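You operate a simulated robot arm through the tools that you are given. There is no shell and no other tool. Be economical: measure what you need, move in short steps, check, and stop when the job is done.

The job below is to be done with a simulated robot arm. You get a single attempt, and the scene is never put back.

TASK
Load the yellow rubber block into the turn plate's pocket and turn the plate a quarter turn clockwise.
Fine: bring the pocket to the yellow pointer first; shut the upper drawer.
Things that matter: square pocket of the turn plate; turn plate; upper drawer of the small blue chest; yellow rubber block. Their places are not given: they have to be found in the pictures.

It is judged by the outcome, as a careful person would: the job done as asked, and still so three seconds after it is handed in. It fails if anything else is knocked over, pushed out of place, dropped, spilled or broken.

THE ROBOT
A 6-joint arm with a two-finger parallel gripper, fixed in place. Base frame: the origin is at the foot of the arm, x ahead of it, y to its left, z up. Units: mm, degrees, N and s.
With the tool pointing down near the work surface it reaches from about 220 to 660 mm from the base axis. Its first joint turns from -66.0 to 66.0 degrees. Payload 2.9 kg.
The tool frame sits at the grasp point between the pads (the TCP): z along the fingers, y along the line on which they close. The tips reach 30 mm beyond it. Largest opening 110 mm; finger width 20, thickness 10; the body of the gripper, 48 by 112 mm, starts 55 mm behind the TCP.
Orientation is that of the tool frame in the base frame, as a unit quaternion [w, x, y, z]. With the fingers straight down and closing along the base's y, the tool's x points along the base's -x, its y along +y and its z along -z.

THE INTERFACE
- The arm moves only by the tool drive_tool. Its argument "increments" is a list that holds one entry, the list of rows, each a list of 7 numbers: the shift along the tool's x, y, z in mm, then the turn, a rotation vector about the tool's x, y, z in degrees, then the finger opening in mm, from 0 to 110. In form: [[[tx, ty, tz, ax, ay, az, grip], ...]]. A call has 1 to 12 rows; each row is the pose to reach, as a shift and turn from the pose commanded when the call began, along the tool's axes at that moment. Each row takes 0.2 s and may step no farther than 50 mm and 8.6 degrees from the row before; otherwise, or with a gripper value out of range, the whole call is refused. A pose out of reach is approached as far as the arm can. The call stops where the force on the tool passes 70 N (or 10 N more than at its start, if that is more) or the arm is blocked; 0.2 s more then pass. The fingers move at their own pace (about 108 mm/s each) and stop on an object; they squeeze with about 26 N. The grip force told is the motor's: it shows also when the fingers shut on nothing. Time passes only in rows, and 0.2 s behind the last, so rows that repeat a pose let the fingers close. The reply holds the time, the measured pose of the TCP, the force on the tool along the base axes, the opening and the grip force, in the units named above and with some noise, with the torque about the TCP (base axes, N m) and any sound that the robot's microphone picked up, and new pictures: "views" is both (left out), scene, wrist or none.
- Cameras (640 x 400 px; columns grow to the right, rows downward): "scene" is fixed at [68.4, 439.3, 1414.4]; the picture's right is [-0.79, -0.62, 0.00], its down [-0.25, 0.32, -0.92] and it looks along [0.56, -0.72, -0.40] (base axes); focal length 313 px, centre (320, 200). "wrist" rides on the gripper at [72, 17, -103] in the tool frame; the picture's right is [-0.23, 0.97, 0.00], its down [-0.76, -0.18, -0.62] and it looks along [-0.61, -0.14, 0.78] (tool axes); focal length 222 px, centre (320, 200).
- pixel_to_xyz(camera, pixels): for up to 12 pixels [column, row] of the newest picture of that camera ("zoom" is the newest enlarged one), the place [x, y, z] in the base frame of the surface seen there, good to about 2 mm, but the place of the scene camera against the robot may be out by one fixed shift of up to 25 mm in any direction. The clock stands still meanwhile.
- inspect(camera, box): a new picture of the part [left, top, right, bottom] of that camera's present view, enlarged. The clock stands still meanwhile.
- sign_off(): hands the job in; it is judged then, once.

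Go step by step. Measure first, check grasps and placings, and put right what went wrong. The budget is 80 turns and 200 pictures, counting those below and the enlarged ones. Unless the task says otherwise, let go and move clear before handing in, and close with one line.

The tools are called after "Call:" by a JSON object that holds its "api" and its "payload". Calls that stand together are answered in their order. drive_tool: Moves the arm, as the interface text tells. Its arguments: {"type":"object","properties":{"increments":{"type":"array"},"views":{"type":"string","enum":["both","scene","wrist","none"]}},"required":["increments"]} The other tools are called the same way: pixel_to_xyz (camera, pixels) gives the place of the surface under pixels of a picture; inspect (camera, box) takes an enlarged picture of a part of a camera's view; sign_off () hands the job in.

At the start:

```text
time_s: 0.0
ee_pos: [363.0, 20.2, 1314.7]
tcp_rot: [0.001, 0.0, 1.0, -0.001]
ft_force: [0.1, -1.0, 0.9]
moment: [0.03, 0.01, -0.02]
finger_gap: 109.8
finger_force: 0.1
```

scene: 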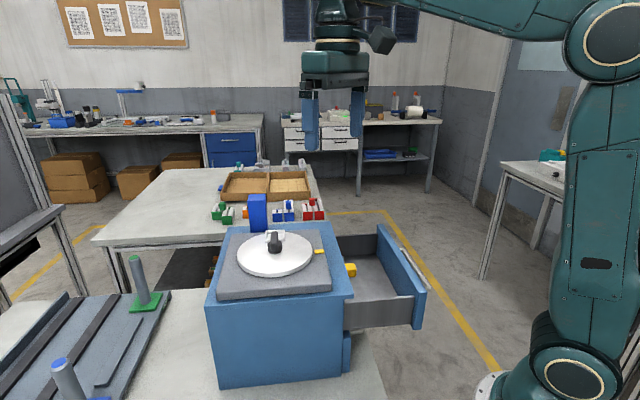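
wrist: 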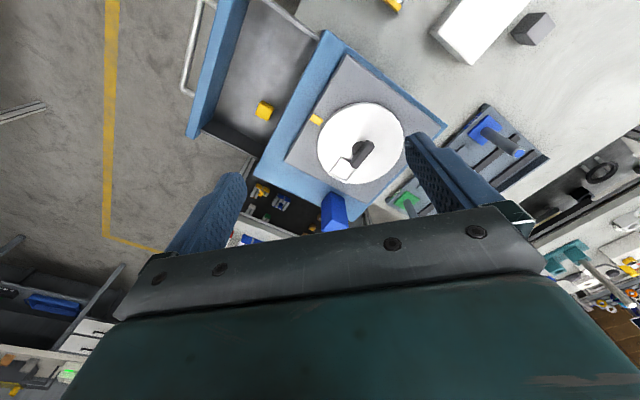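

The scene shows the blue chest with an open drawer (yellow block near scene 350,270), and the turn plate on top (275,253) with a yellow pointer at (320,251). I'll zoom in on both views.

Call:
{"api": "inspect", "payload": {"camera": "scene", "box": [200, 190, 440, 340]}}

Call:
{"api": "inspect", "payload": {"camera": "wrist", "box": [180, 0, 460, 220]}}

Call:
{"api": "pixel_to_xyz", "payload": {"camera": "wrist", "pixels": [[264, 110], [316, 119], [360, 143], [342, 168], [366, 150], [320, 143], [402, 140], [360, 104], [365, 183], [270, 60], [220, 60], [187, 90]]}}

Call:
{"api": "pixel_to_xyz", "payload": {"camera": "scene", "pixels": [[350, 268], [319, 251], [275, 236], [274, 245], [238, 255], [312, 255], [275, 275], [402, 260], [420, 290], [380, 228], [350, 320], [270, 330]]}}

```text
2.67 times, centred on (320, 265) of scene
```

zoom: 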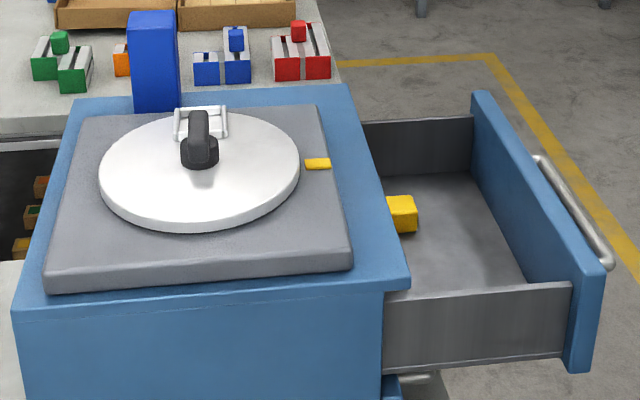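

```text
1.82 times, centred on (320, 110) of wrist
```

zoom: 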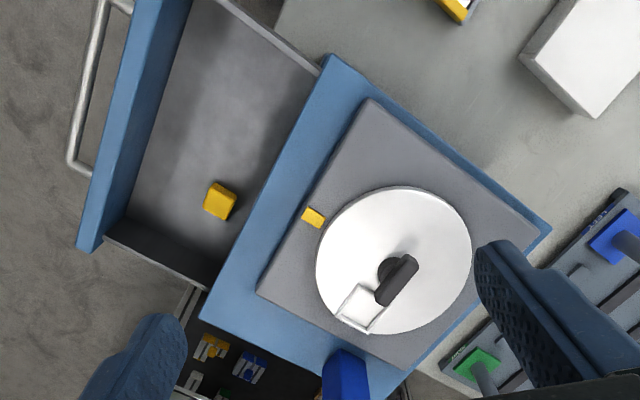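

```text
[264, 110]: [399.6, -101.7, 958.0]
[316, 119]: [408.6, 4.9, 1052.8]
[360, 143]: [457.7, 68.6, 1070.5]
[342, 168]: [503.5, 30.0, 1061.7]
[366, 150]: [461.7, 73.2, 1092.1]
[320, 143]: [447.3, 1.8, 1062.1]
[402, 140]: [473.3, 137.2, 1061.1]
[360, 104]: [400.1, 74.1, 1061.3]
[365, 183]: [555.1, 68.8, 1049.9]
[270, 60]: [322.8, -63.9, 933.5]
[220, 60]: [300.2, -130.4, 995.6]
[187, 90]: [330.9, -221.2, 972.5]
```

```text
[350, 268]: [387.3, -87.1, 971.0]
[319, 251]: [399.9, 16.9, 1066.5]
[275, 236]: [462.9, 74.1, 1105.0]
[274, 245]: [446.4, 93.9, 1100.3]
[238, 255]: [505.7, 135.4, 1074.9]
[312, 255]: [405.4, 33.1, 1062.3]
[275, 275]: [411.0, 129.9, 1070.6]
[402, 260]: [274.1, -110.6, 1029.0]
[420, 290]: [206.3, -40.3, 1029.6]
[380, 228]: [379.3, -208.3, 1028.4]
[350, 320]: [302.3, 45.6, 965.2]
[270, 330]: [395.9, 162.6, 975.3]
```

The plate's centre is near (462,70,1061), the pocket frame near (503,30), and the pointer at (408,5). I'll lower the wrist camera for a better look.

Call:
{"api": "drive_tool", "payload": {"increments": [[[0, 10, 40, 0, 0, 0, 110], [0, 20, 80, 0, 0, 0, 110], [10, 20, 110, 0, 0, 0, 110]]], "views": "wrist"}}

Call:
{"api": "inspect", "payload": {"camera": "wrist", "box": [220, 40, 480, 220]}}

```text
time_s: 0.8
ee_pos: [354.6, 41.6, 1202.9]
tcp_rot: [0.0, 0.001, 1.0, 0.0]
ft_force: [0.2, 0.4, -0.2]
moment: [0.01, 0.0, 0.01]
finger_gap: 110.1
finger_force: 0.1
```

wrist: 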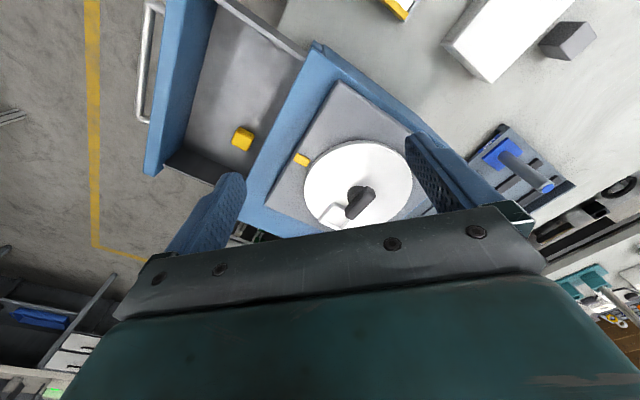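

```text
2.22 times, centred on (350, 130) of wrist
```

zoom: 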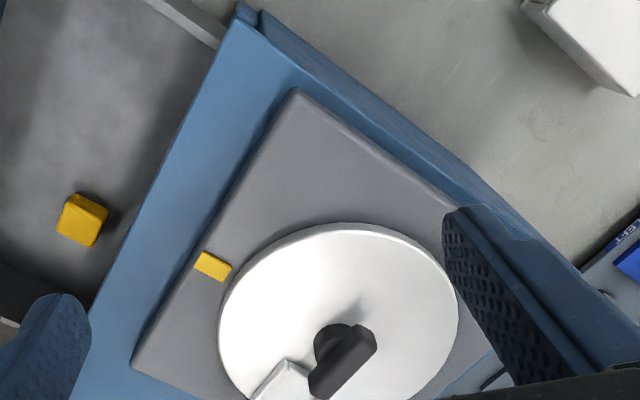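

The plate is half hidden behind the gripper, so I'll back off toward the base to centre it in the wrist view.

Call:
{"api": "drive_tool", "payload": {"increments": [[[45, 0, 0, 0, 0, 0, 110], [90, 0, 0, 0, 0, 0, 110]]], "views": "wrist"}}

Call:
{"api": "inspect", "payload": {"camera": "wrist", "box": [220, 80, 440, 220]}}

```text
time_s: 1.4
ee_pos: [262.7, 38.0, 1203.8]
tcp_rot: [0.001, 0.0, 1.0, -0.001]
ft_force: [-0.4, 0.2, 0.3]
moment: [0.0, -0.04, -0.01]
finger_gap: 110.0
finger_force: 0.0
```

wrist: 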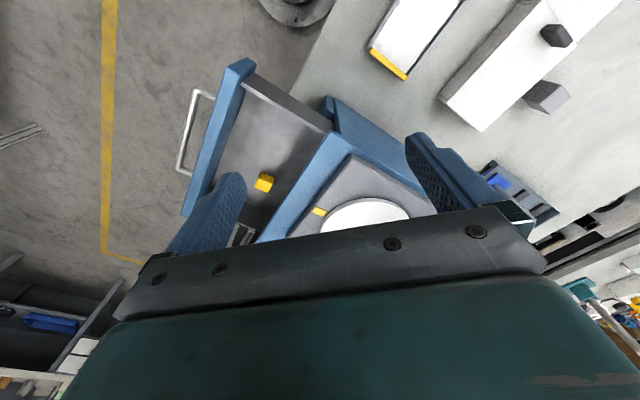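

```text
2.86 times, centred on (330, 150) of wrist
```

zoom: 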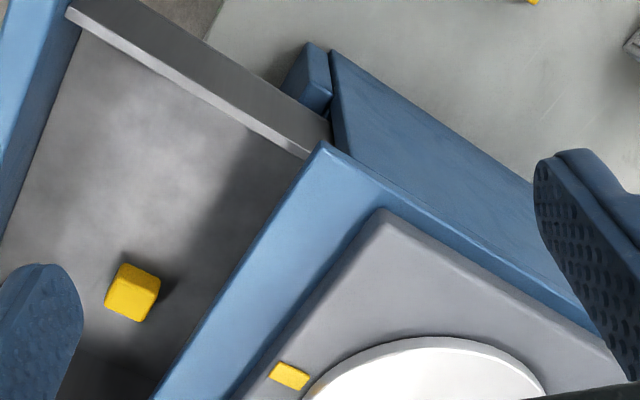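

Down in the image means ahead, so I need to move forward instead. First I'll measure the block and drawer from this view (zoom 133,292).

Call:
{"api": "pixel_to_xyz", "payload": {"camera": "zoom", "pixels": [[140, 278], [120, 263], [160, 283], [135, 312], [107, 300], [140, 322], [290, 376], [322, 150], [200, 150], [70, 15], [305, 150], [40, 220]]}}

Call:
{"api": "drive_tool", "payload": {"increments": [[[-45, 0, -10, 0, 0, 0, 110], [-90, 0, -20, 0, 0, 0, 110], [-135, 0, -30, 0, 0, 0, 110], [-180, 0, -30, 0, 0, 0, 110]]], "views": "wrist"}}

Call:
{"api": "inspect", "payload": {"camera": "wrist", "box": [220, 40, 460, 200]}}

```text
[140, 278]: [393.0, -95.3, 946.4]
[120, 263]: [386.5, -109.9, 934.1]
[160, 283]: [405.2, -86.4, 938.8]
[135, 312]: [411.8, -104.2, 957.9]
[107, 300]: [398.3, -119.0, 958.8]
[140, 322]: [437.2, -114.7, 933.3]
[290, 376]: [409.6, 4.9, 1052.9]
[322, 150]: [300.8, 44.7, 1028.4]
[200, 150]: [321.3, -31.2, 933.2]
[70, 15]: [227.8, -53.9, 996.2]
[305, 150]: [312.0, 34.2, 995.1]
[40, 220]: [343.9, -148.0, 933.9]
```

```text
time_s: 2.4
ee_pos: [444.4, 40.0, 1234.5]
tcp_rot: [0.001, 0.0, 1.0, 0.001]
ft_force: [-1.1, -0.4, -0.4]
moment: [0.01, 0.01, -0.02]
finger_gap: 110.1
finger_force: 0.1
```

wrist: 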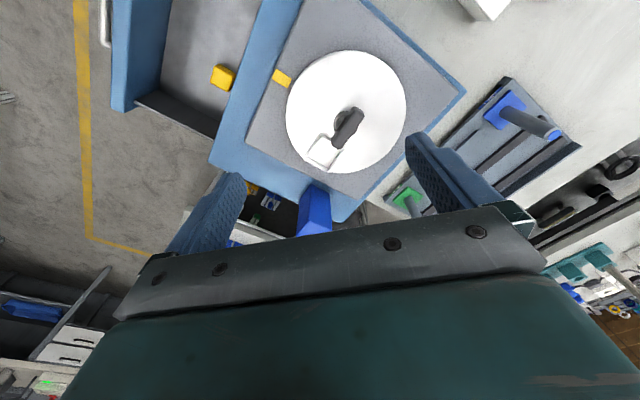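

```text
2.50 times, centred on (340, 120) of wrist
```

zoom: 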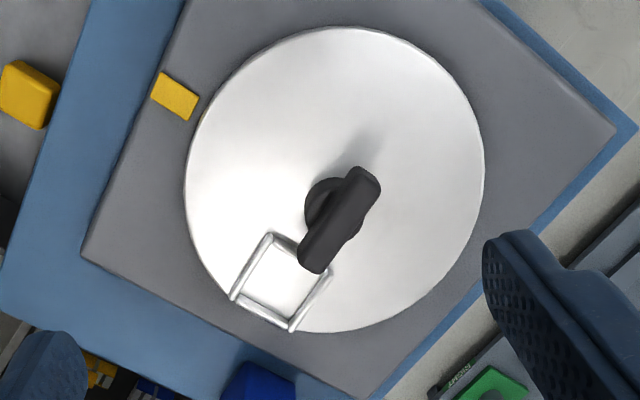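

Call:
{"api": "pixel_to_xyz", "payload": {"camera": "zoom", "pixels": [[188, 180], [484, 180], [340, 30], [300, 331], [365, 178], [314, 262], [175, 97], [272, 235], [330, 272], [234, 298], [292, 329], [280, 283]]}}

Call:
{"api": "pixel_to_xyz", "payload": {"camera": "zoom", "pixels": [[440, 60], [210, 270], [320, 205], [345, 215], [370, 172], [303, 250], [350, 170], [325, 272], [250, 380], [10, 70], [50, 85], [40, 125]]}}

Call:
{"api": "pixel_to_xyz", "payload": {"camera": "wrist", "pixels": [[316, 197], [300, 225], [328, 225], [125, 100], [115, 60], [185, 110], [165, 60], [140, 100], [225, 115], [465, 90], [345, 218], [218, 160]]}}

```text
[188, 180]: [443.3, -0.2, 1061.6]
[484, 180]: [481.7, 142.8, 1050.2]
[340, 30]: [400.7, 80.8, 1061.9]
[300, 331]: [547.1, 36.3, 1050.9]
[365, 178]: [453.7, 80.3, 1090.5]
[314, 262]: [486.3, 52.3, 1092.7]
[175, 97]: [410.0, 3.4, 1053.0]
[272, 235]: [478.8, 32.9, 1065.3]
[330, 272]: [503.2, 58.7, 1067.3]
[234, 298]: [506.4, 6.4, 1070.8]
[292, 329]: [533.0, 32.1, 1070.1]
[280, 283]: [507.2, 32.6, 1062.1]
```

```text
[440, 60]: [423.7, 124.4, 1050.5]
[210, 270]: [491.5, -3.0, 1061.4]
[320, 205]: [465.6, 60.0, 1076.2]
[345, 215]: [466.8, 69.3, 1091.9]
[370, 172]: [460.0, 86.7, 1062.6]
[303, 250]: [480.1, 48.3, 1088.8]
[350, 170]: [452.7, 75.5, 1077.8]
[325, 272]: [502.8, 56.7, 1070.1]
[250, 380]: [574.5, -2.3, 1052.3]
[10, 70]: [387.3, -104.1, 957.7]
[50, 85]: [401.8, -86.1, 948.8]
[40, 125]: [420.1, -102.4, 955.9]
```

```text
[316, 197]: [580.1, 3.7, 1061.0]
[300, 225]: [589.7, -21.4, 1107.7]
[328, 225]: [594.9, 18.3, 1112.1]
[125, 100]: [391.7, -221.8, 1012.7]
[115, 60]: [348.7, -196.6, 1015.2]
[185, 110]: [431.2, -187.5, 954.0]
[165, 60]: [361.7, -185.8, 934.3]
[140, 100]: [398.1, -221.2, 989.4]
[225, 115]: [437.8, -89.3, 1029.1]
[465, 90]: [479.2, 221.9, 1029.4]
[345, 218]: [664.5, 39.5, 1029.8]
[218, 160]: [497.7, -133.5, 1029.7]
```

The disc's centre is about (470,67) and the pocket lies at -44° from it. The pointer is at -132°, so the pocket reaches it with a quarter turn clockwise. The knob is a bar (top z≈1092) along the pocket direction, so I'll position above it, turn the tool 42° and check.

Call:
{"api": "drive_tool", "payload": {"increments": [[[-6, 6, 10, 0, 0, 8.4, 90], [-12, 12, 20, 0, 0, 16.8, 70], [-18, 18, 40, 0, 0, 25.2, 60], [-26, 27, 60, 0, 0, 33.6, 60], [-26, 27, 80, 0, 0, 42, 60], [-26, 27, 80, 0, 0, 42, 60]]]}}

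Call:
{"api": "inspect", "payload": {"camera": "wrist", "box": [200, 40, 460, 220]}}

Call:
{"api": "inspect", "payload": {"camera": "scene", "box": [200, 180, 360, 300]}}

```text
time_s: 3.8
ee_pos: [469.5, 67.6, 1153.7]
tcp_rot: [0.001, 0.359, 0.933, 0.0]
ft_force: [0.0, -0.6, 0.4]
moment: [-0.01, -0.01, 0.01]
finger_gap: 60.0
finger_force: 0.1
```

scene: 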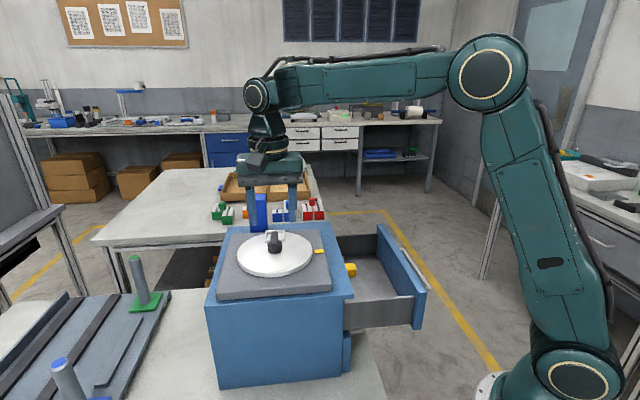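
wrist: 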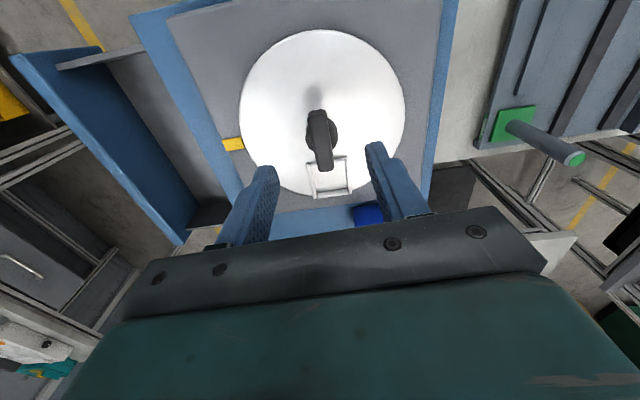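

```text
2.22 times, centred on (330, 130) of wrist
```

zoom: 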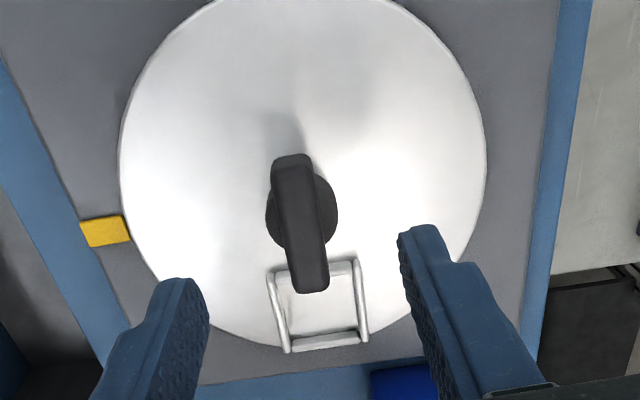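

```text
3.33 times, centred on (280, 240) of scene
```

zoom: 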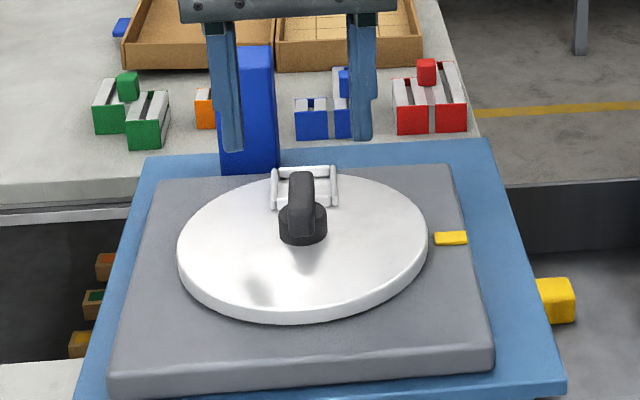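

The tool is well oriented over the knob. I'll measure the bar and pocket more precisely from this closer view.

Call:
{"api": "inspect", "payload": {"camera": "wrist", "box": [230, 80, 410, 210]}}

Call:
{"api": "pixel_to_xyz", "payload": {"camera": "wrist", "pixels": [[317, 114], [326, 163], [314, 135], [330, 135], [319, 125], [321, 145], [232, 145], [309, 165], [345, 160], [317, 196], [350, 191], [330, 180]]}}

Call:
{"api": "pixel_to_xyz", "payload": {"camera": "scene", "pixels": [[259, 194], [254, 196], [266, 194], [260, 215], [259, 225]]}}

```text
3.08 times, centred on (320, 145) of wrist
```

zoom: 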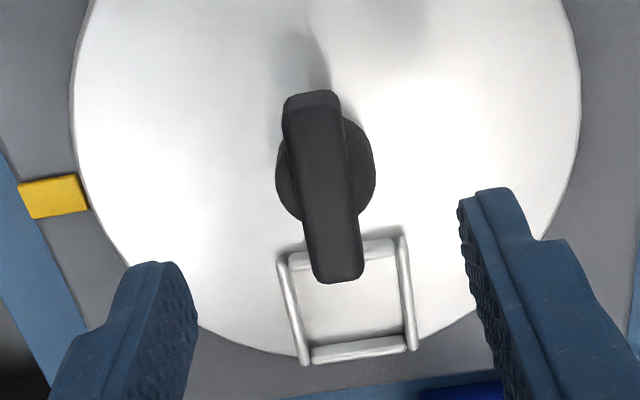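

```text
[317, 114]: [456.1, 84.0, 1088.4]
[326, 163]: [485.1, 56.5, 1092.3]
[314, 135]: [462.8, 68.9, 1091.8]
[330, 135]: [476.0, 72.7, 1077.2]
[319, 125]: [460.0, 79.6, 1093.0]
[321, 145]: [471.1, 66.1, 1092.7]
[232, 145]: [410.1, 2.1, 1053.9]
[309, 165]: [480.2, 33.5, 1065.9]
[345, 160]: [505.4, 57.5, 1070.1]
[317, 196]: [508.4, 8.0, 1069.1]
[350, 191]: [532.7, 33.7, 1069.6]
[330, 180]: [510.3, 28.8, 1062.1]
```

```text
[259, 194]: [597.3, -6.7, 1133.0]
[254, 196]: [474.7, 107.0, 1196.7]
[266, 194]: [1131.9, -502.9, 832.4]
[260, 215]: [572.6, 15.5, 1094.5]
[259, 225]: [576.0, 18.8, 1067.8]
```

The bar's centre is about (470,70), spanning z 1078–1092 above a wider round base. I'll lower the tips to about z 1079 and grip the bar.

Call:
{"api": "drive_tool", "payload": {"increments": [[[0, 2, 20, 0, 0, 1.5, 60], [0, 2, 44, 0, 0, 1.5, 60], [0, 2, 44, 0, 0, 1.5, 0], [0, 2, 44, 0, 0, 1.5, 0], [0, 2, 44, 0, 0, 1.5, 0]]]}}

Call:
{"api": "inspect", "payload": {"camera": "scene", "box": [200, 160, 360, 280]}}

```text
time_s: 5.0
ee_pos: [469.0, 68.0, 1110.8]
tcp_rot: [0.0, 0.371, 0.929, -0.001]
ft_force: [-7.2, -7.2, -0.9]
moment: [-0.38, -0.09, -0.06]
finger_gap: 14.8
finger_force: 45.5
```

scene: 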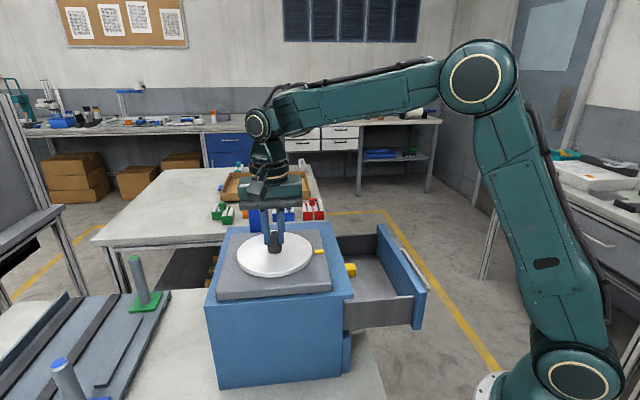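
wrist: 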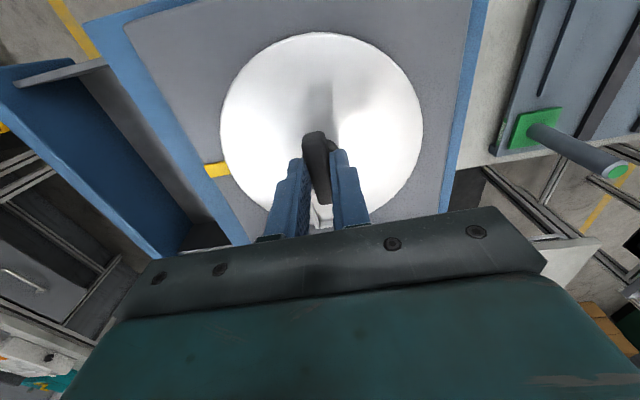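

```text
3.33 times, centred on (280, 220) of scene
```

zoom: 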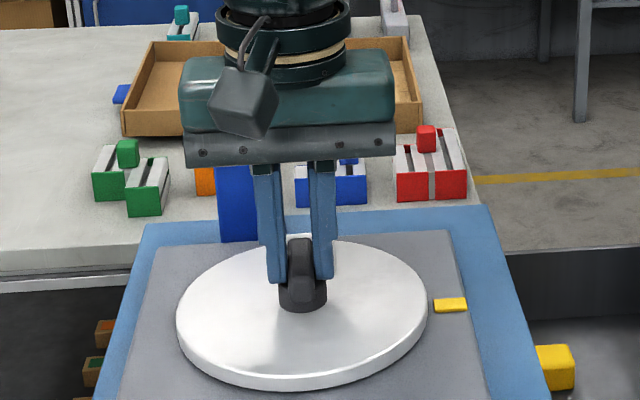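

The bar is gripped (gap 14.8) with about 10 N of side load. I'll ease the side offset and start turning clockwise 40°, watching forces and tool angle.

Call:
{"api": "drive_tool", "payload": {"increments": [[[0, -2, 0, 0, 0, 0, 0], [0, -2, 0, 0, 0, 8, 0], [0, -2, 0, 0, 0, 16, 0], [0, -2, 0, 0, 0, 24, 0], [0, -2, 0, 0, 0, 32, 0], [0, -2, 0, 0, 0, 40, 0]]]}}

```text
time_s: 6.4
ee_pos: [469.6, 67.7, 1110.7]
tcp_rot: [0.002, 0.662, 0.75, 0.002]
ft_force: [4.0, 10.2, 0.2]
moment: [-0.12, 0.24, 3.13]
finger_gap: 33.1
finger_force: 45.3
```

scene: 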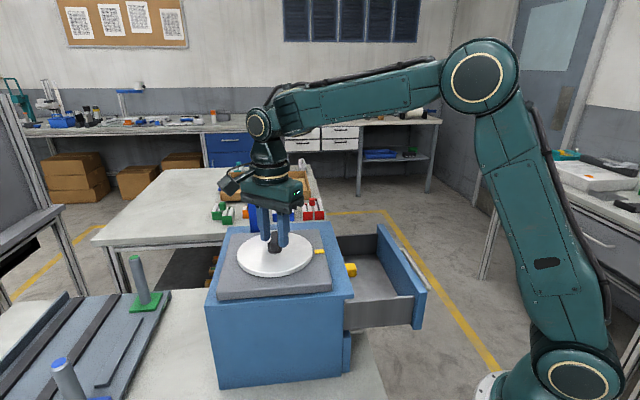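
wrist: 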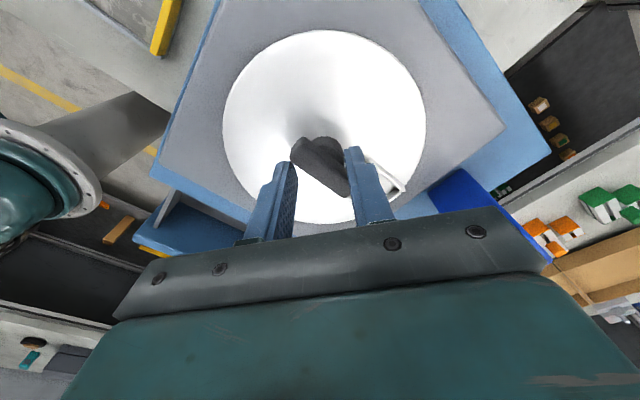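

The fingers spread to 33 mm and the torque is 3 Nm, so the plate resisted. I'll check whether it turned at all.

Call:
{"api": "inspect", "payload": {"camera": "wrist", "box": [210, 20, 450, 230]}}

Call:
{"api": "inspect", "payload": {"camera": "scene", "box": [220, 200, 340, 290]}}

Call:
{"api": "pixel_to_xyz", "payload": {"camera": "wrist", "pixels": [[404, 183], [368, 158], [300, 145], [345, 185], [388, 195]]}}

```text
1.90 times, centred on (330, 125) of wrist
```

zoom: 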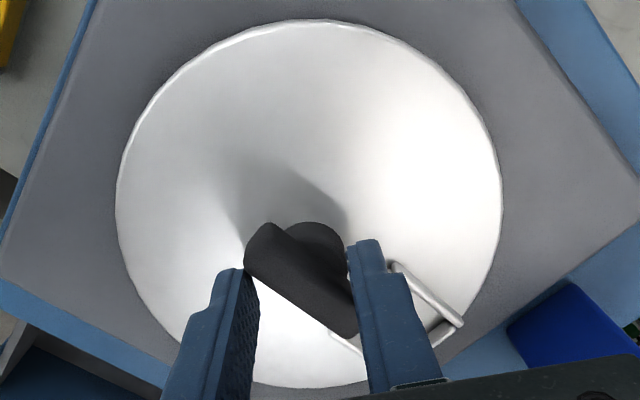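

```text
4.44 times, centred on (280, 245) of scene
```

zoom: 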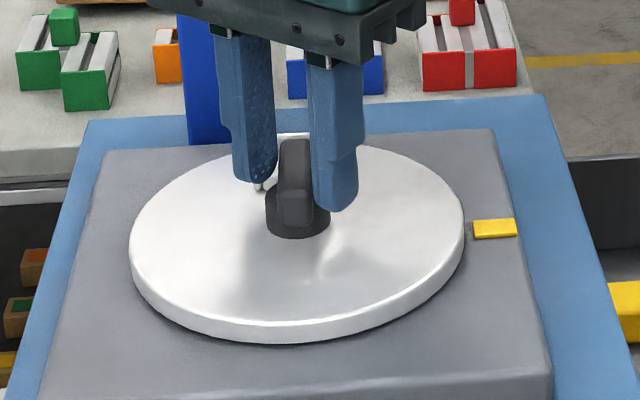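

```text
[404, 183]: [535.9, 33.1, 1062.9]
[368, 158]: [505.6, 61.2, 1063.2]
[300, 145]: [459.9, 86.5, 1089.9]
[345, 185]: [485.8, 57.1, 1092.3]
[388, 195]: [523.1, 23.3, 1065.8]
```

The bar is still at -43° and the plate hardly moved. I'll turn back to a square grip, then probe the resistance in each direction with small turns.

Call:
{"api": "drive_tool", "payload": {"increments": [[[0, 0, 0, 0, 0, -8, 0], [0, 0, 0, 0, 0, -16, 0], [0, 0, 0, 0, 0, -24, 0], [0, 0, 0, 0, 0, -32, 0], [0, 0, 0, 0, 0, -40, 0], [0, 0, 0, 0, 0, -40, 0]]], "views": "none"}}

Call:
{"api": "drive_tool", "payload": {"increments": [[[0, 0, 0, 0, 0, 5, 0], [0, 0, 0, 0, 0, 5, 0]]], "views": "none"}}

Call:
{"api": "drive_tool", "payload": {"increments": [[[0, 0, 0, 0, 0, -5, 0], [0, 0, 0, 0, 0, -10, 0], [0, 0, 0, 0, 0, -10, 0]]], "views": "wrist"}}

```text
time_s: 7.8
ee_pos: [470.8, 67.7, 1109.6]
tcp_rot: [0.002, 0.369, 0.929, 0.002]
ft_force: [17.0, 8.4, 2.9]
moment: [0.2, -0.21, -0.01]
finger_gap: 14.9
finger_force: 45.0
```

```text
time_s: 8.4
ee_pos: [470.5, 67.7, 1110.2]
tcp_rot: [0.002, 0.41, 0.912, 0.0]
ft_force: [14.9, 9.5, 5.3]
moment: [-0.18, -0.3, 1.03]
finger_gap: 15.5
finger_force: 45.0
```

```text
time_s: 9.2
ee_pos: [470.0, 66.7, 1110.9]
tcp_rot: [0.002, 0.329, 0.944, 0.0]
ft_force: [14.7, 9.5, 8.2]
moment: [0.12, -0.28, 0.05]
finger_gap: 14.7
finger_force: 45.2
```

wrist: 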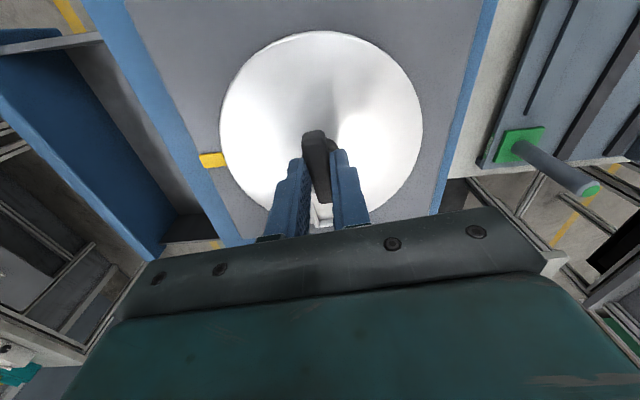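

Counter-clockwise turns freely (torque 0.05) while clockwise meets a stop (1.0 Nm). The pocket must therefore reach the pointer by going counter-clockwise about 272°, which leaves room for the clockwise quarter turn. I'll fix the side load and turn counter-clockwise.

Call:
{"api": "drive_tool", "payload": {"increments": [[[0, 1.3, 0, 0, 0, -8, 0], [0, 1.3, 0, 0, 0, -16, 0], [0, 1.3, 0, 0, 0, -24, 0], [0, 1.3, 0, 0, 0, -32, 0], [0, 1.3, 0, 0, 0, -40, 0], [0, 1.3, 0, 0, 0, -48, 0], [0, 1.3, 0, 0, 0, -56, 0]]]}}

```text
time_s: 10.8
ee_pos: [469.5, 64.1, 1110.6]
tcp_rot: [-0.001, -0.149, 0.989, -0.001]
ft_force: [-8.1, -36.3, 10.4]
moment: [-0.59, -0.51, -0.09]
finger_gap: 14.9
finger_force: 44.9
```

scene: 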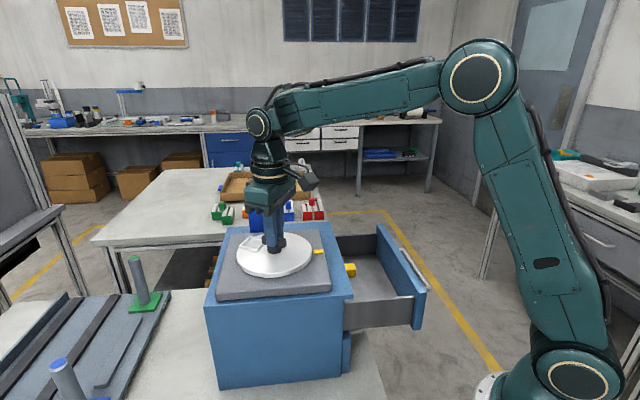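
wrist: 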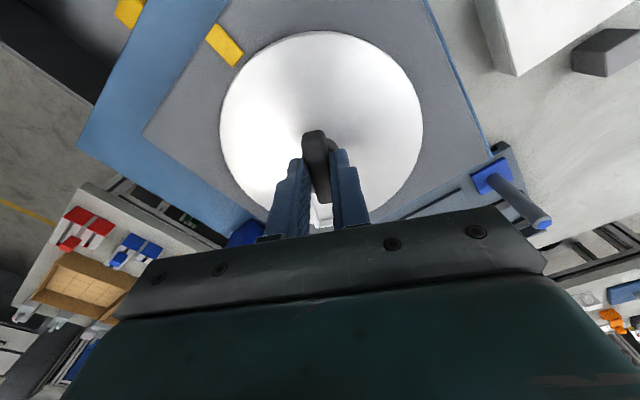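

The plate follows counter-clockwise. A side load of -36 N in y shows the pivot is about 5 mm lower in y, so I'll correct that before going on.

Call:
{"api": "drive_tool", "payload": {"increments": [[[1, -2.5, 0, 0, 0, 0, 0], [1.5, -5, 0, 0, 0, 0, 0]]], "views": "none"}}

```text
time_s: 11.4
ee_pos: [469.1, 64.2, 1111.0]
tcp_rot: [0.001, -0.156, 0.988, 0.0]
ft_force: [-7.0, -7.6, 14.1]
moment: [-0.55, 1.34, -0.02]
finger_gap: 14.7
finger_force: 45.5
```

Better. I'll raise the tool slightly (14 N upward load) and keep turning counter-clockwise.

Call:
{"api": "drive_tool", "payload": {"increments": [[[0.7, -1, -1, 0, 0, -8, 0], [0.7, -1, -1.5, 0, 0, -16, 0], [0.7, -1, -1.5, 0, 0, -24, 0], [0.7, -1, -1.5, 0, 0, -32, 0], [0.7, -1, -1.5, 0, 0, -40, 0], [0.7, -1, -1.5, 0, 0, -48, 0], [0.7, -1, -1.5, 0, 0, -56, 0]]], "views": "wrist"}}

```text
time_s: 13.0
ee_pos: [471.3, 61.6, 1110.7]
tcp_rot: [0.002, -0.6, 0.8, -0.001]
ft_force: [20.2, 13.9, -26.2]
moment: [0.37, -0.33, -0.04]
finger_gap: 14.9
finger_force: 45.2
```

wrist: 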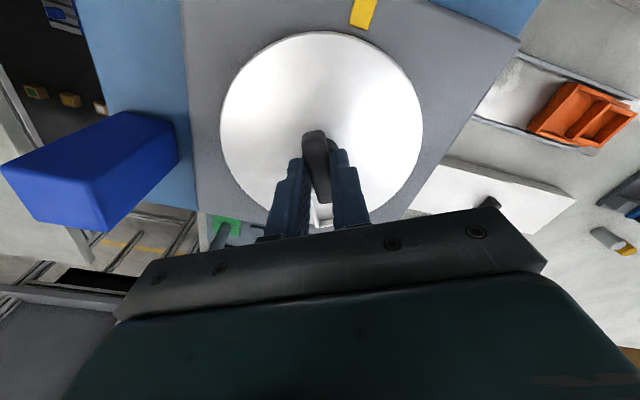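

It is still turning freely; the pocket is now at about 73°. I'll trim the offsets and turn another 64° counter-clockwise.

Call:
{"api": "drive_tool", "payload": {"increments": [[[-1.4, -1.2, 1, 0, 0, -8, 0], [-1.4, -1.2, 1, 0, 0, -16, 0], [-1.4, -1.2, 1, 0, 0, -24, 0], [-1.4, -1.2, 1, 0, 0, -32, 0], [-1.4, -1.2, 1, 0, 0, -40, 0], [-1.4, -1.2, 1, 0, 0, -48, 0], [-1.4, -1.2, 1, 0, 0, -56, 0], [-1.4, -1.2, 1, 0, 0, -64, 0]]]}}

```text
time_s: 14.8
ee_pos: [474.1, 63.8, 1110.4]
tcp_rot: [-0.001, 0.933, -0.36, 0.005]
ft_force: [31.0, -0.8, -9.3]
moment: [0.36, 0.04, -0.14]
finger_gap: 14.7
finger_force: 44.7
```

scene: 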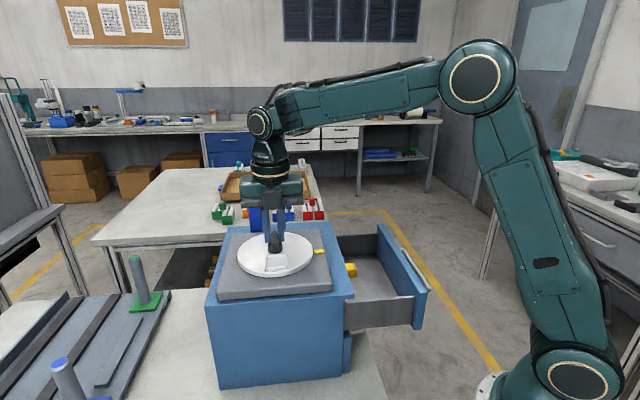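
wrist: 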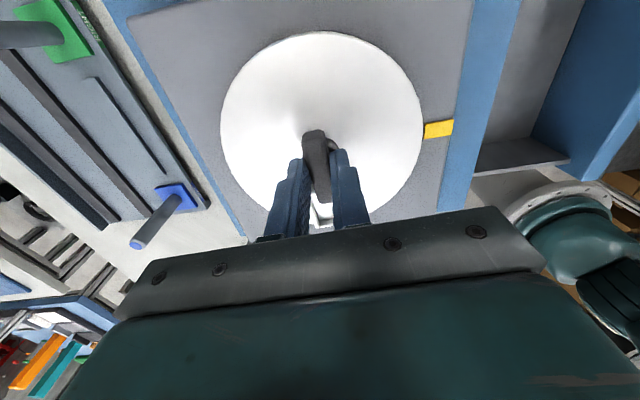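

The pocket is now at about 137°, with roughly 90° left to the pointer. I'll trim the offsets and continue.

Call:
{"api": "drive_tool", "payload": {"increments": [[[1.9, -1.7, 0, 0, 0, -8, 0], [1.9, -1.7, 0, 0, 0, -16, 0], [1.9, -1.7, 0, 0, 0, -24, 0], [1.9, -1.7, 0, 0, 0, -32, 0], [1.9, -1.7, 0, 0, 0, -40, 0]]], "views": "wrist"}}

```text
time_s: 16.0
ee_pos: [476.1, 64.6, 1109.8]
tcp_rot: [0.001, 1.0, -0.018, 0.003]
ft_force: [22.6, 27.5, 1.6]
moment: [0.7, 0.58, -0.07]
finger_gap: 14.8
finger_force: 45.0
```

wrist: 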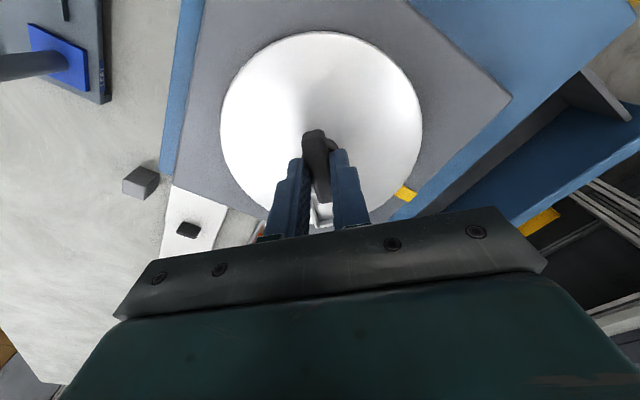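

It is still fine at -178°. I'll trim and turn 48° more toward the pointer.

Call:
{"api": "drive_tool", "payload": {"increments": [[[1.8, -2.2, 0, 0, 0, -8, 0], [1.8, -2.2, 0, 0, 0, -16, 0], [1.8, -2.2, 0, 0, 0, -24, 0], [1.8, -2.2, 0, 0, 0, -32, 0], [1.8, -2.2, 0, 0, 0, -40, 0], [1.8, -2.2, 0, 0, 0, -48, 0]]]}}

```text
time_s: 16.5
ee_pos: [475.3, 64.3, 1113.2]
tcp_rot: [-0.009, 0.999, 0.034, -0.018]
ft_force: [5.8, -16.6, 2.9]
moment: [-0.99, 1.04, 0.09]
finger_gap: 15.0
finger_force: 45.1
out of reach, approached as far as the arm can: row 1, 2
stopped in row 2: the force on the tool passed its limit at 95 N (the readings are from after the stop); the commanded pose is now the measured one
```

scene: 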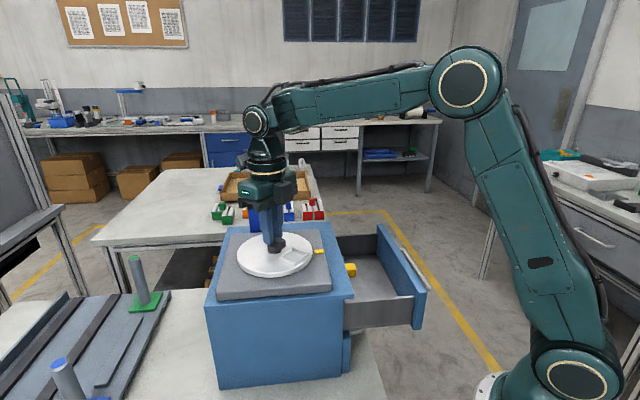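
wrist: 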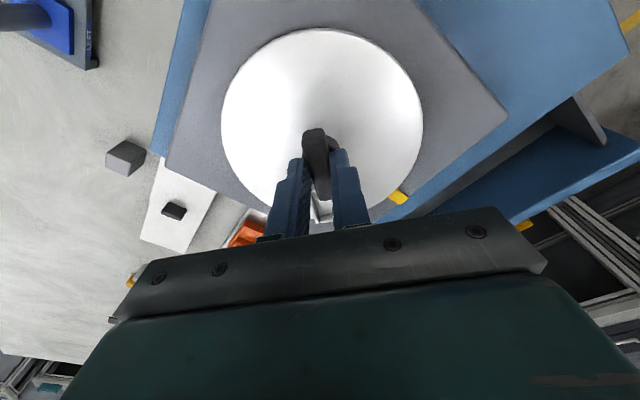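

That hit the wrist's limit at about -182°, so I'll release, rise and unwind 180° to regrip the symmetric bar.

Call:
{"api": "drive_tool", "payload": {"increments": [[[0, 0, 0, 0, 0, 0, 60], [0, 0, 0, 0, 0, 0, 60], [0, 0, -25, 0, 0, 0, 60], [0, 0, -50, 0, 0, 8.5, 60], [0, 0, -50, 0, 0, 17, 60], [0, 0, -50, 0, 0, 25.5, 60], [0, 0, -50, 0, 0, 34, 60], [0, 0, -50, 0, 0, 42.5, 60], [0, 0, -50, 0, 0, 51, 60], [0, 0, -50, 0, 0, 59.5, 60], [0, 0, -50, 0, 0, 68, 60], [0, 0, -50, 0, 0, 76.5, 60]]], "views": "wrist"}}

Call:
{"api": "drive_tool", "payload": {"increments": [[[0, 0, 0, 0, 0, 8.5, 60], [0, 0, 0, 0, 0, 17, 60], [0, 0, 0, 0, 0, 25.5, 60], [0, 0, 0, 0, 0, 34, 60], [0, 0, 0, 0, 0, 42.5, 60], [0, 0, 0, 0, 0, 51, 60], [0, 0, 0, 0, 0, 59.5, 60], [0, 0, 0, 0, 0, 68, 60], [0, 0, 0, 0, 0, 76.5, 60], [0, 0, 0, 0, 0, 85, 60], [0, 0, 0, 0, 0, 93.5, 60], [0, 0, 0, 0, 0, 102, 60]]], "views": "wrist"}}

Call:
{"api": "inspect", "payload": {"camera": "wrist", "box": [210, 40, 450, 220]}}

```text
time_s: 19.1
ee_pos: [477.6, 66.5, 1162.3]
tcp_rot: [0.002, 0.807, -0.59, -0.021]
ft_force: [-0.4, 0.6, -0.1]
moment: [-0.03, -0.04, 0.03]
finger_gap: 60.0
finger_force: 0.2
```

wrist: 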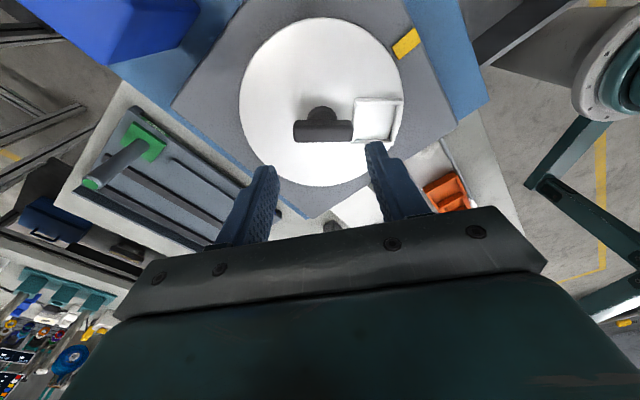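

```text
time_s: 21.7
ee_pos: [477.0, 66.6, 1162.2]
tcp_rot: [-0.017, -0.047, 0.999, 0.01]
ft_force: [-0.2, 0.4, 0.6]
moment: [-0.01, 0.01, 0.01]
finger_gap: 59.9
finger_force: 0.1
```

wrist: 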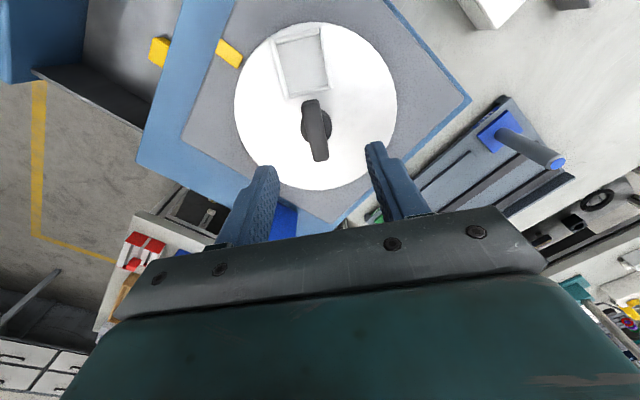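

```text
2.22 times, centred on (330, 130) of wrist
```

zoom: 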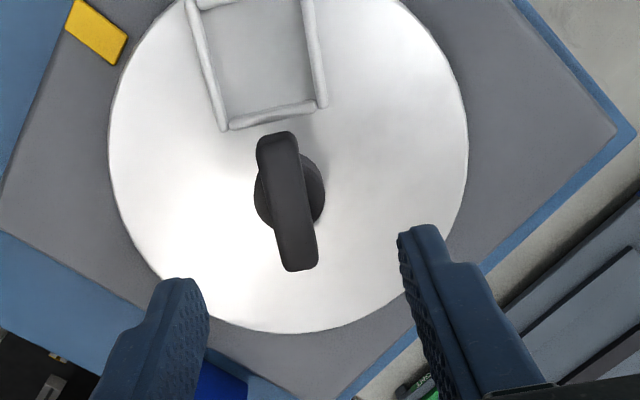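

The regrip orientation is correct, with the tool tilted about 2°. I'll level it and measure the bar and plate.

Call:
{"api": "pixel_to_xyz", "payload": {"camera": "zoom", "pixels": [[276, 145], [302, 260], [290, 200], [285, 170], [295, 240], [97, 30], [188, 2], [224, 122], [320, 100], [110, 150], [467, 160], [290, 330]]}}

Call:
{"api": "drive_tool", "payload": {"increments": [[[0, 0, 0, 1.2, -1.9, 0, 60], [0, 0, 0, 1.2, -1.9, 0, 60]]], "views": "none"}}

```text
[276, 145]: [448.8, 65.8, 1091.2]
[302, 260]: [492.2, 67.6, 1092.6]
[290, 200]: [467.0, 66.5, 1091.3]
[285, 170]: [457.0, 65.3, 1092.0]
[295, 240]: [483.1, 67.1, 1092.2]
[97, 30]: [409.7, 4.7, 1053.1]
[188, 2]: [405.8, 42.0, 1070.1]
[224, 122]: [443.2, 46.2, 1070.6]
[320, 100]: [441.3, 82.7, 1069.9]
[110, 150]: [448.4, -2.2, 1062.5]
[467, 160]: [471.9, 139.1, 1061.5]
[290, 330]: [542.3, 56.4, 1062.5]
```

```text
time_s: 22.3
ee_pos: [477.4, 67.0, 1162.5]
tcp_rot: [-0.001, -0.05, 0.999, 0.001]
ft_force: [-0.5, -1.3, -0.2]
moment: [-0.02, -0.02, -0.01]
finger_gap: 59.9
finger_force: 0.1
```

The bar's centre is (470.3,66.7) with direction 182.5°, and the pointer bears about 226°. I'll move down, grip the bar and turn counter-clockwise about 44°.

Call:
{"api": "drive_tool", "payload": {"increments": [[[7.1, 0.4, 20, 0, 0, 3.2, 60], [7.1, 0.4, 51, 0, 0, 3.2, 60], [7.1, 0.4, 51, 0, 0, 3.2, 0], [7.1, 0.4, 51, 0, 0, 3.2, 0], [7.1, 0.4, 51, 0, 0, 3.2, 0]]], "views": "none"}}

Call:
{"api": "drive_tool", "payload": {"increments": [[[0, 0, 0, 0, 0, -8, 0], [0, 0, 0, 0, 0, -16, 0], [0, 0, 0, 0, 0, -24, 0], [0, 0, 0, 0, 0, -32, 0], [0, 0, 0, 0, 0, -40, 0], [0, 0, 0, 0, 0, -44, 0], [0, 0, 0, 0, 0, -44, 0]]], "views": "both"}}

```text
time_s: 23.5
ee_pos: [470.5, 64.7, 1111.7]
tcp_rot: [-0.001, -0.021, 1.0, 0.0]
ft_force: [-2.8, -13.8, -3.3]
moment: [-0.4, -0.84, -0.04]
finger_gap: 14.9
finger_force: 45.2
```

```text
time_s: 25.1
ee_pos: [470.6, 63.0, 1111.8]
tcp_rot: [0.0, -0.392, 0.92, 0.001]
ft_force: [5.0, -28.4, -11.0]
moment: [-0.61, -0.46, -1.07]
finger_gap: 14.8
finger_force: 45.0
```

scene: 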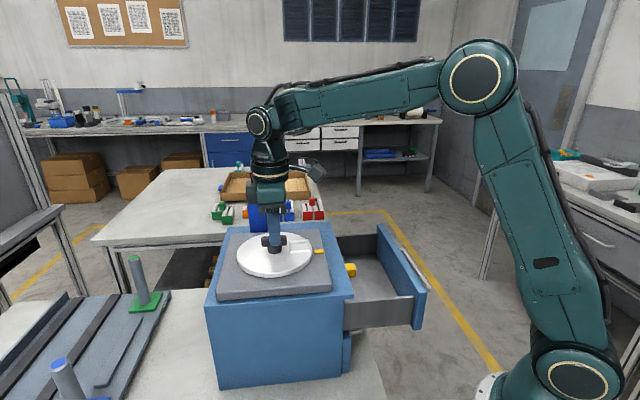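
wrist: 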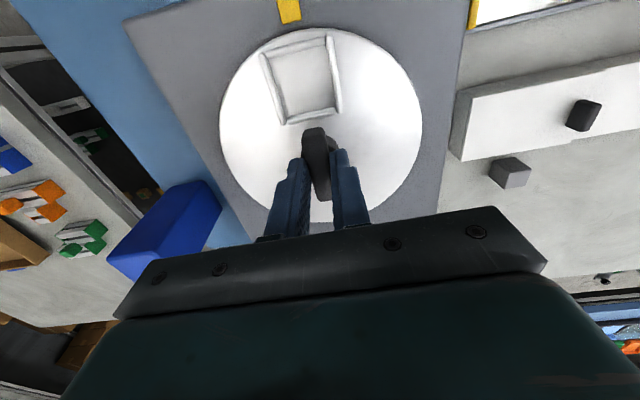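

The torque of -1.07 Nm indicates the other stop, apparently at the pointer. I'll release, rise and check alignment.

Call:
{"api": "drive_tool", "payload": {"increments": [[[0, 0, 0, 0, 0, 2, 50], [0, 0, 0, 0, 0, 2, 60], [0, 0, -30, 0, 0, 0, 60], [0, 0, -60, 0, 0, 0, 60]]], "views": "wrist"}}

Call:
{"api": "inspect", "payload": {"camera": "wrist", "box": [220, 10, 420, 160]}}

Call:
{"api": "inspect", "payload": {"camera": "scene", "box": [220, 210, 340, 290]}}

```text
time_s: 26.1
ee_pos: [469.7, 67.0, 1172.6]
tcp_rot: [-0.002, -0.395, 0.919, 0.001]
ft_force: [0.1, 0.0, 0.3]
moment: [-0.03, 0.01, 0.02]
finger_gap: 59.7
finger_force: 0.0
```

wrist: 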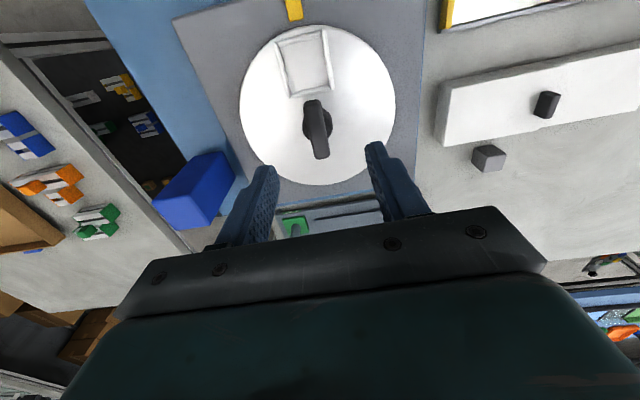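

```text
2.67 times, centred on (320, 85) of wrist
```

zoom: 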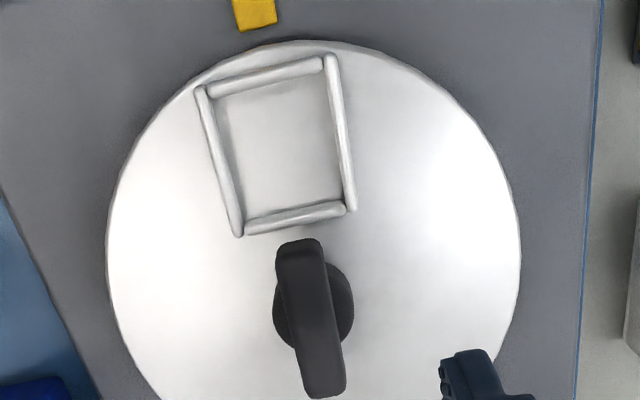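

```text
5.00 times, centred on (280, 250) of scene
```

zoom: 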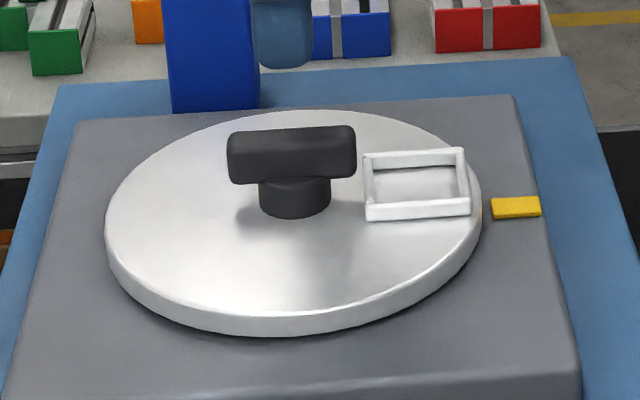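

Now I'll measure the alignment of the pocket, the pointer and the centre.

Call:
{"api": "pixel_to_xyz", "payload": {"camera": "wrist", "pixels": [[275.5, 44.5], [323, 32.5], [331, 88], [289.5, 96], [296, 13], [313, 104], [321, 155], [317, 130], [304, 63], [242, 115], [393, 110], [318, 185]]}}

Call:
{"api": "inspect", "payload": {"camera": "wrist", "box": [250, 0, 370, 100]}}

```text
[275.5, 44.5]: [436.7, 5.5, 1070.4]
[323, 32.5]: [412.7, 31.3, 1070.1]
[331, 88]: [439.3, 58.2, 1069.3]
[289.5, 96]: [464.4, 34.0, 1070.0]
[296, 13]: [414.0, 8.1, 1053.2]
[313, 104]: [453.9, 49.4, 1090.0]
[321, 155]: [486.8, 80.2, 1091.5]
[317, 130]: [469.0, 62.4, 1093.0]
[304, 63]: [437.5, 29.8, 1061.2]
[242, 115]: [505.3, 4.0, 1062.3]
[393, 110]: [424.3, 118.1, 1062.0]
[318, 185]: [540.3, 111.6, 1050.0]
```

```text
4.00 times, centred on (310, 50) of wrist
```

zoom: 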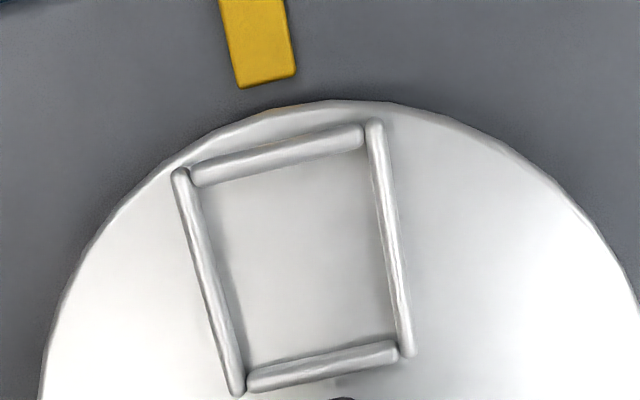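

The pocket (438.3,32.2) and pointer both bear 225.5° from the pivot, so they are aligned. I'll move over the block in the drawer at z 1172 and look.

Call:
{"api": "drive_tool", "payload": {"increments": [[[42, -17, 0, 0, 0, 0, 60], [84, -34, 0, 0, 0, 0, 60], [127, -50, 0, 0, 0, 0, 60], [169, -67, 0, 0, 0, 0, 60], [169, -67, 0, 0, 0, 0, 60]]], "views": "wrist"}}

Call:
{"api": "inspect", "payload": {"camera": "wrist", "box": [260, 40, 380, 140]}}

```text
time_s: 27.3
ee_pos: [402.8, -102.5, 1170.7]
tcp_rot: [0.0, -0.396, 0.918, 0.001]
ft_force: [0.3, -0.1, 0.0]
moment: [0.0, -0.03, -0.01]
finger_gap: 60.0
finger_force: 0.0
```

wrist: 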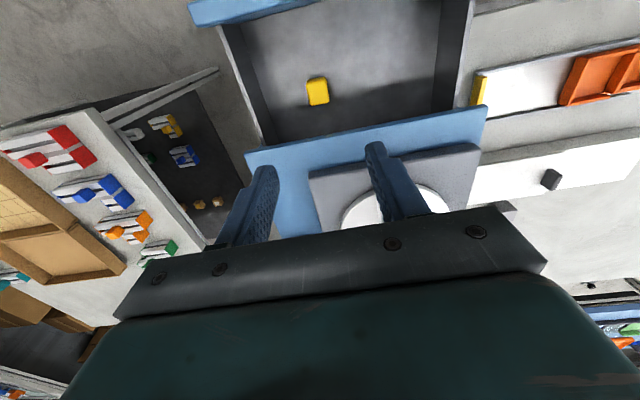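

```text
4.00 times, centred on (320, 90) of wrist
```

zoom: 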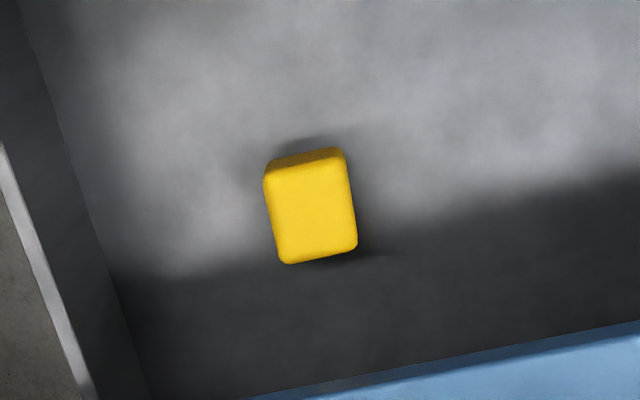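

The block is nearly square with the drawer and tool. I'll measure its corners and the drawer wall.

Call:
{"api": "pixel_to_xyz", "payload": {"camera": "zoom", "pixels": [[269, 178], [342, 164], [353, 244], [289, 259], [310, 210], [310, 152], [200, 200], [500, 100], [450, 375], [620, 335]]}}

Call:
{"api": "pixel_to_xyz", "payload": {"camera": "wrist", "pixels": [[215, 12], [300, 6], [220, 25], [245, 90], [435, 60], [470, 10], [260, 160], [480, 120]]}}

```text
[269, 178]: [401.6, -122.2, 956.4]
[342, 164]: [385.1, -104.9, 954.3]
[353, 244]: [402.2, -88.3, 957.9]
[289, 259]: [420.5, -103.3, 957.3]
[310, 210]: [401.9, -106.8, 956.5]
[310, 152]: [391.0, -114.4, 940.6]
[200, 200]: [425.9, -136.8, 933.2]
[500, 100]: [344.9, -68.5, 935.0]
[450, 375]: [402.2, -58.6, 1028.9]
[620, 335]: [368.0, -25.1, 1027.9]
```

```text
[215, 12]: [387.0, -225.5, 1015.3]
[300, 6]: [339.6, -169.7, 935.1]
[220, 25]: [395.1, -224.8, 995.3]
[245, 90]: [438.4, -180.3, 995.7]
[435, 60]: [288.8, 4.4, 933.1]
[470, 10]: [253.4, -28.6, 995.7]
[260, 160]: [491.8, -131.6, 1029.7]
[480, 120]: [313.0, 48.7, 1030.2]
```

The block's top centre is (402.4,-104.7), 25 mm square and 23 mm tall, at -45°. I'll go down with the tips about 10 mm above the drawer floor, then grip it.

Call:
{"api": "drive_tool", "payload": {"increments": [[[1.9, -1.2, 45, 0, 0, 1.6, 55], [1.9, -1.2, 90, 0, 0, 1.6, 55], [1.9, -1.2, 130, 0, 0, 1.6, 55], [1.9, -1.2, 165, 0, 0, 1.6, 55], [1.9, -1.2, 185, 0, 0, 1.6, 55], [1.9, -1.2, 196.5, 0, 0, 1.6, 55], [1.9, -1.2, 196.5, 0, 0, 1.6, 55]]]}}

```text
time_s: 28.9
ee_pos: [402.7, -103.4, 974.6]
tcp_rot: [0.001, -0.383, 0.924, 0.001]
ft_force: [0.7, 0.6, 0.2]
moment: [-0.01, 0.0, 0.0]
finger_gap: 55.1
finger_force: 0.0
```

scene: 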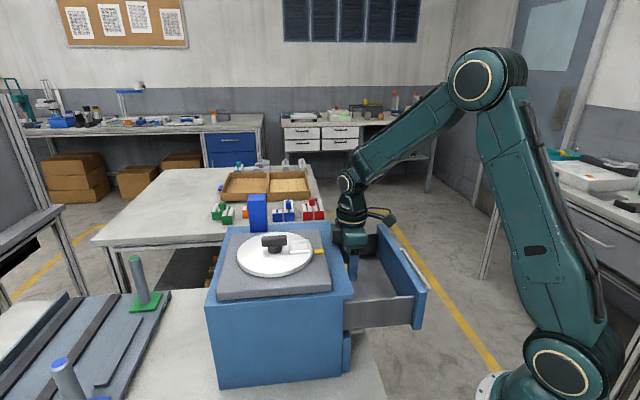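
wrist: 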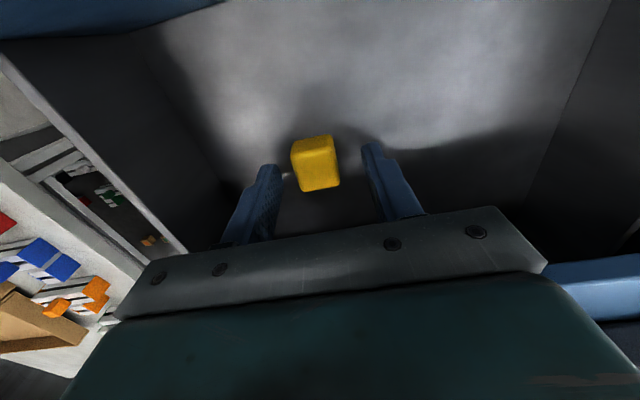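

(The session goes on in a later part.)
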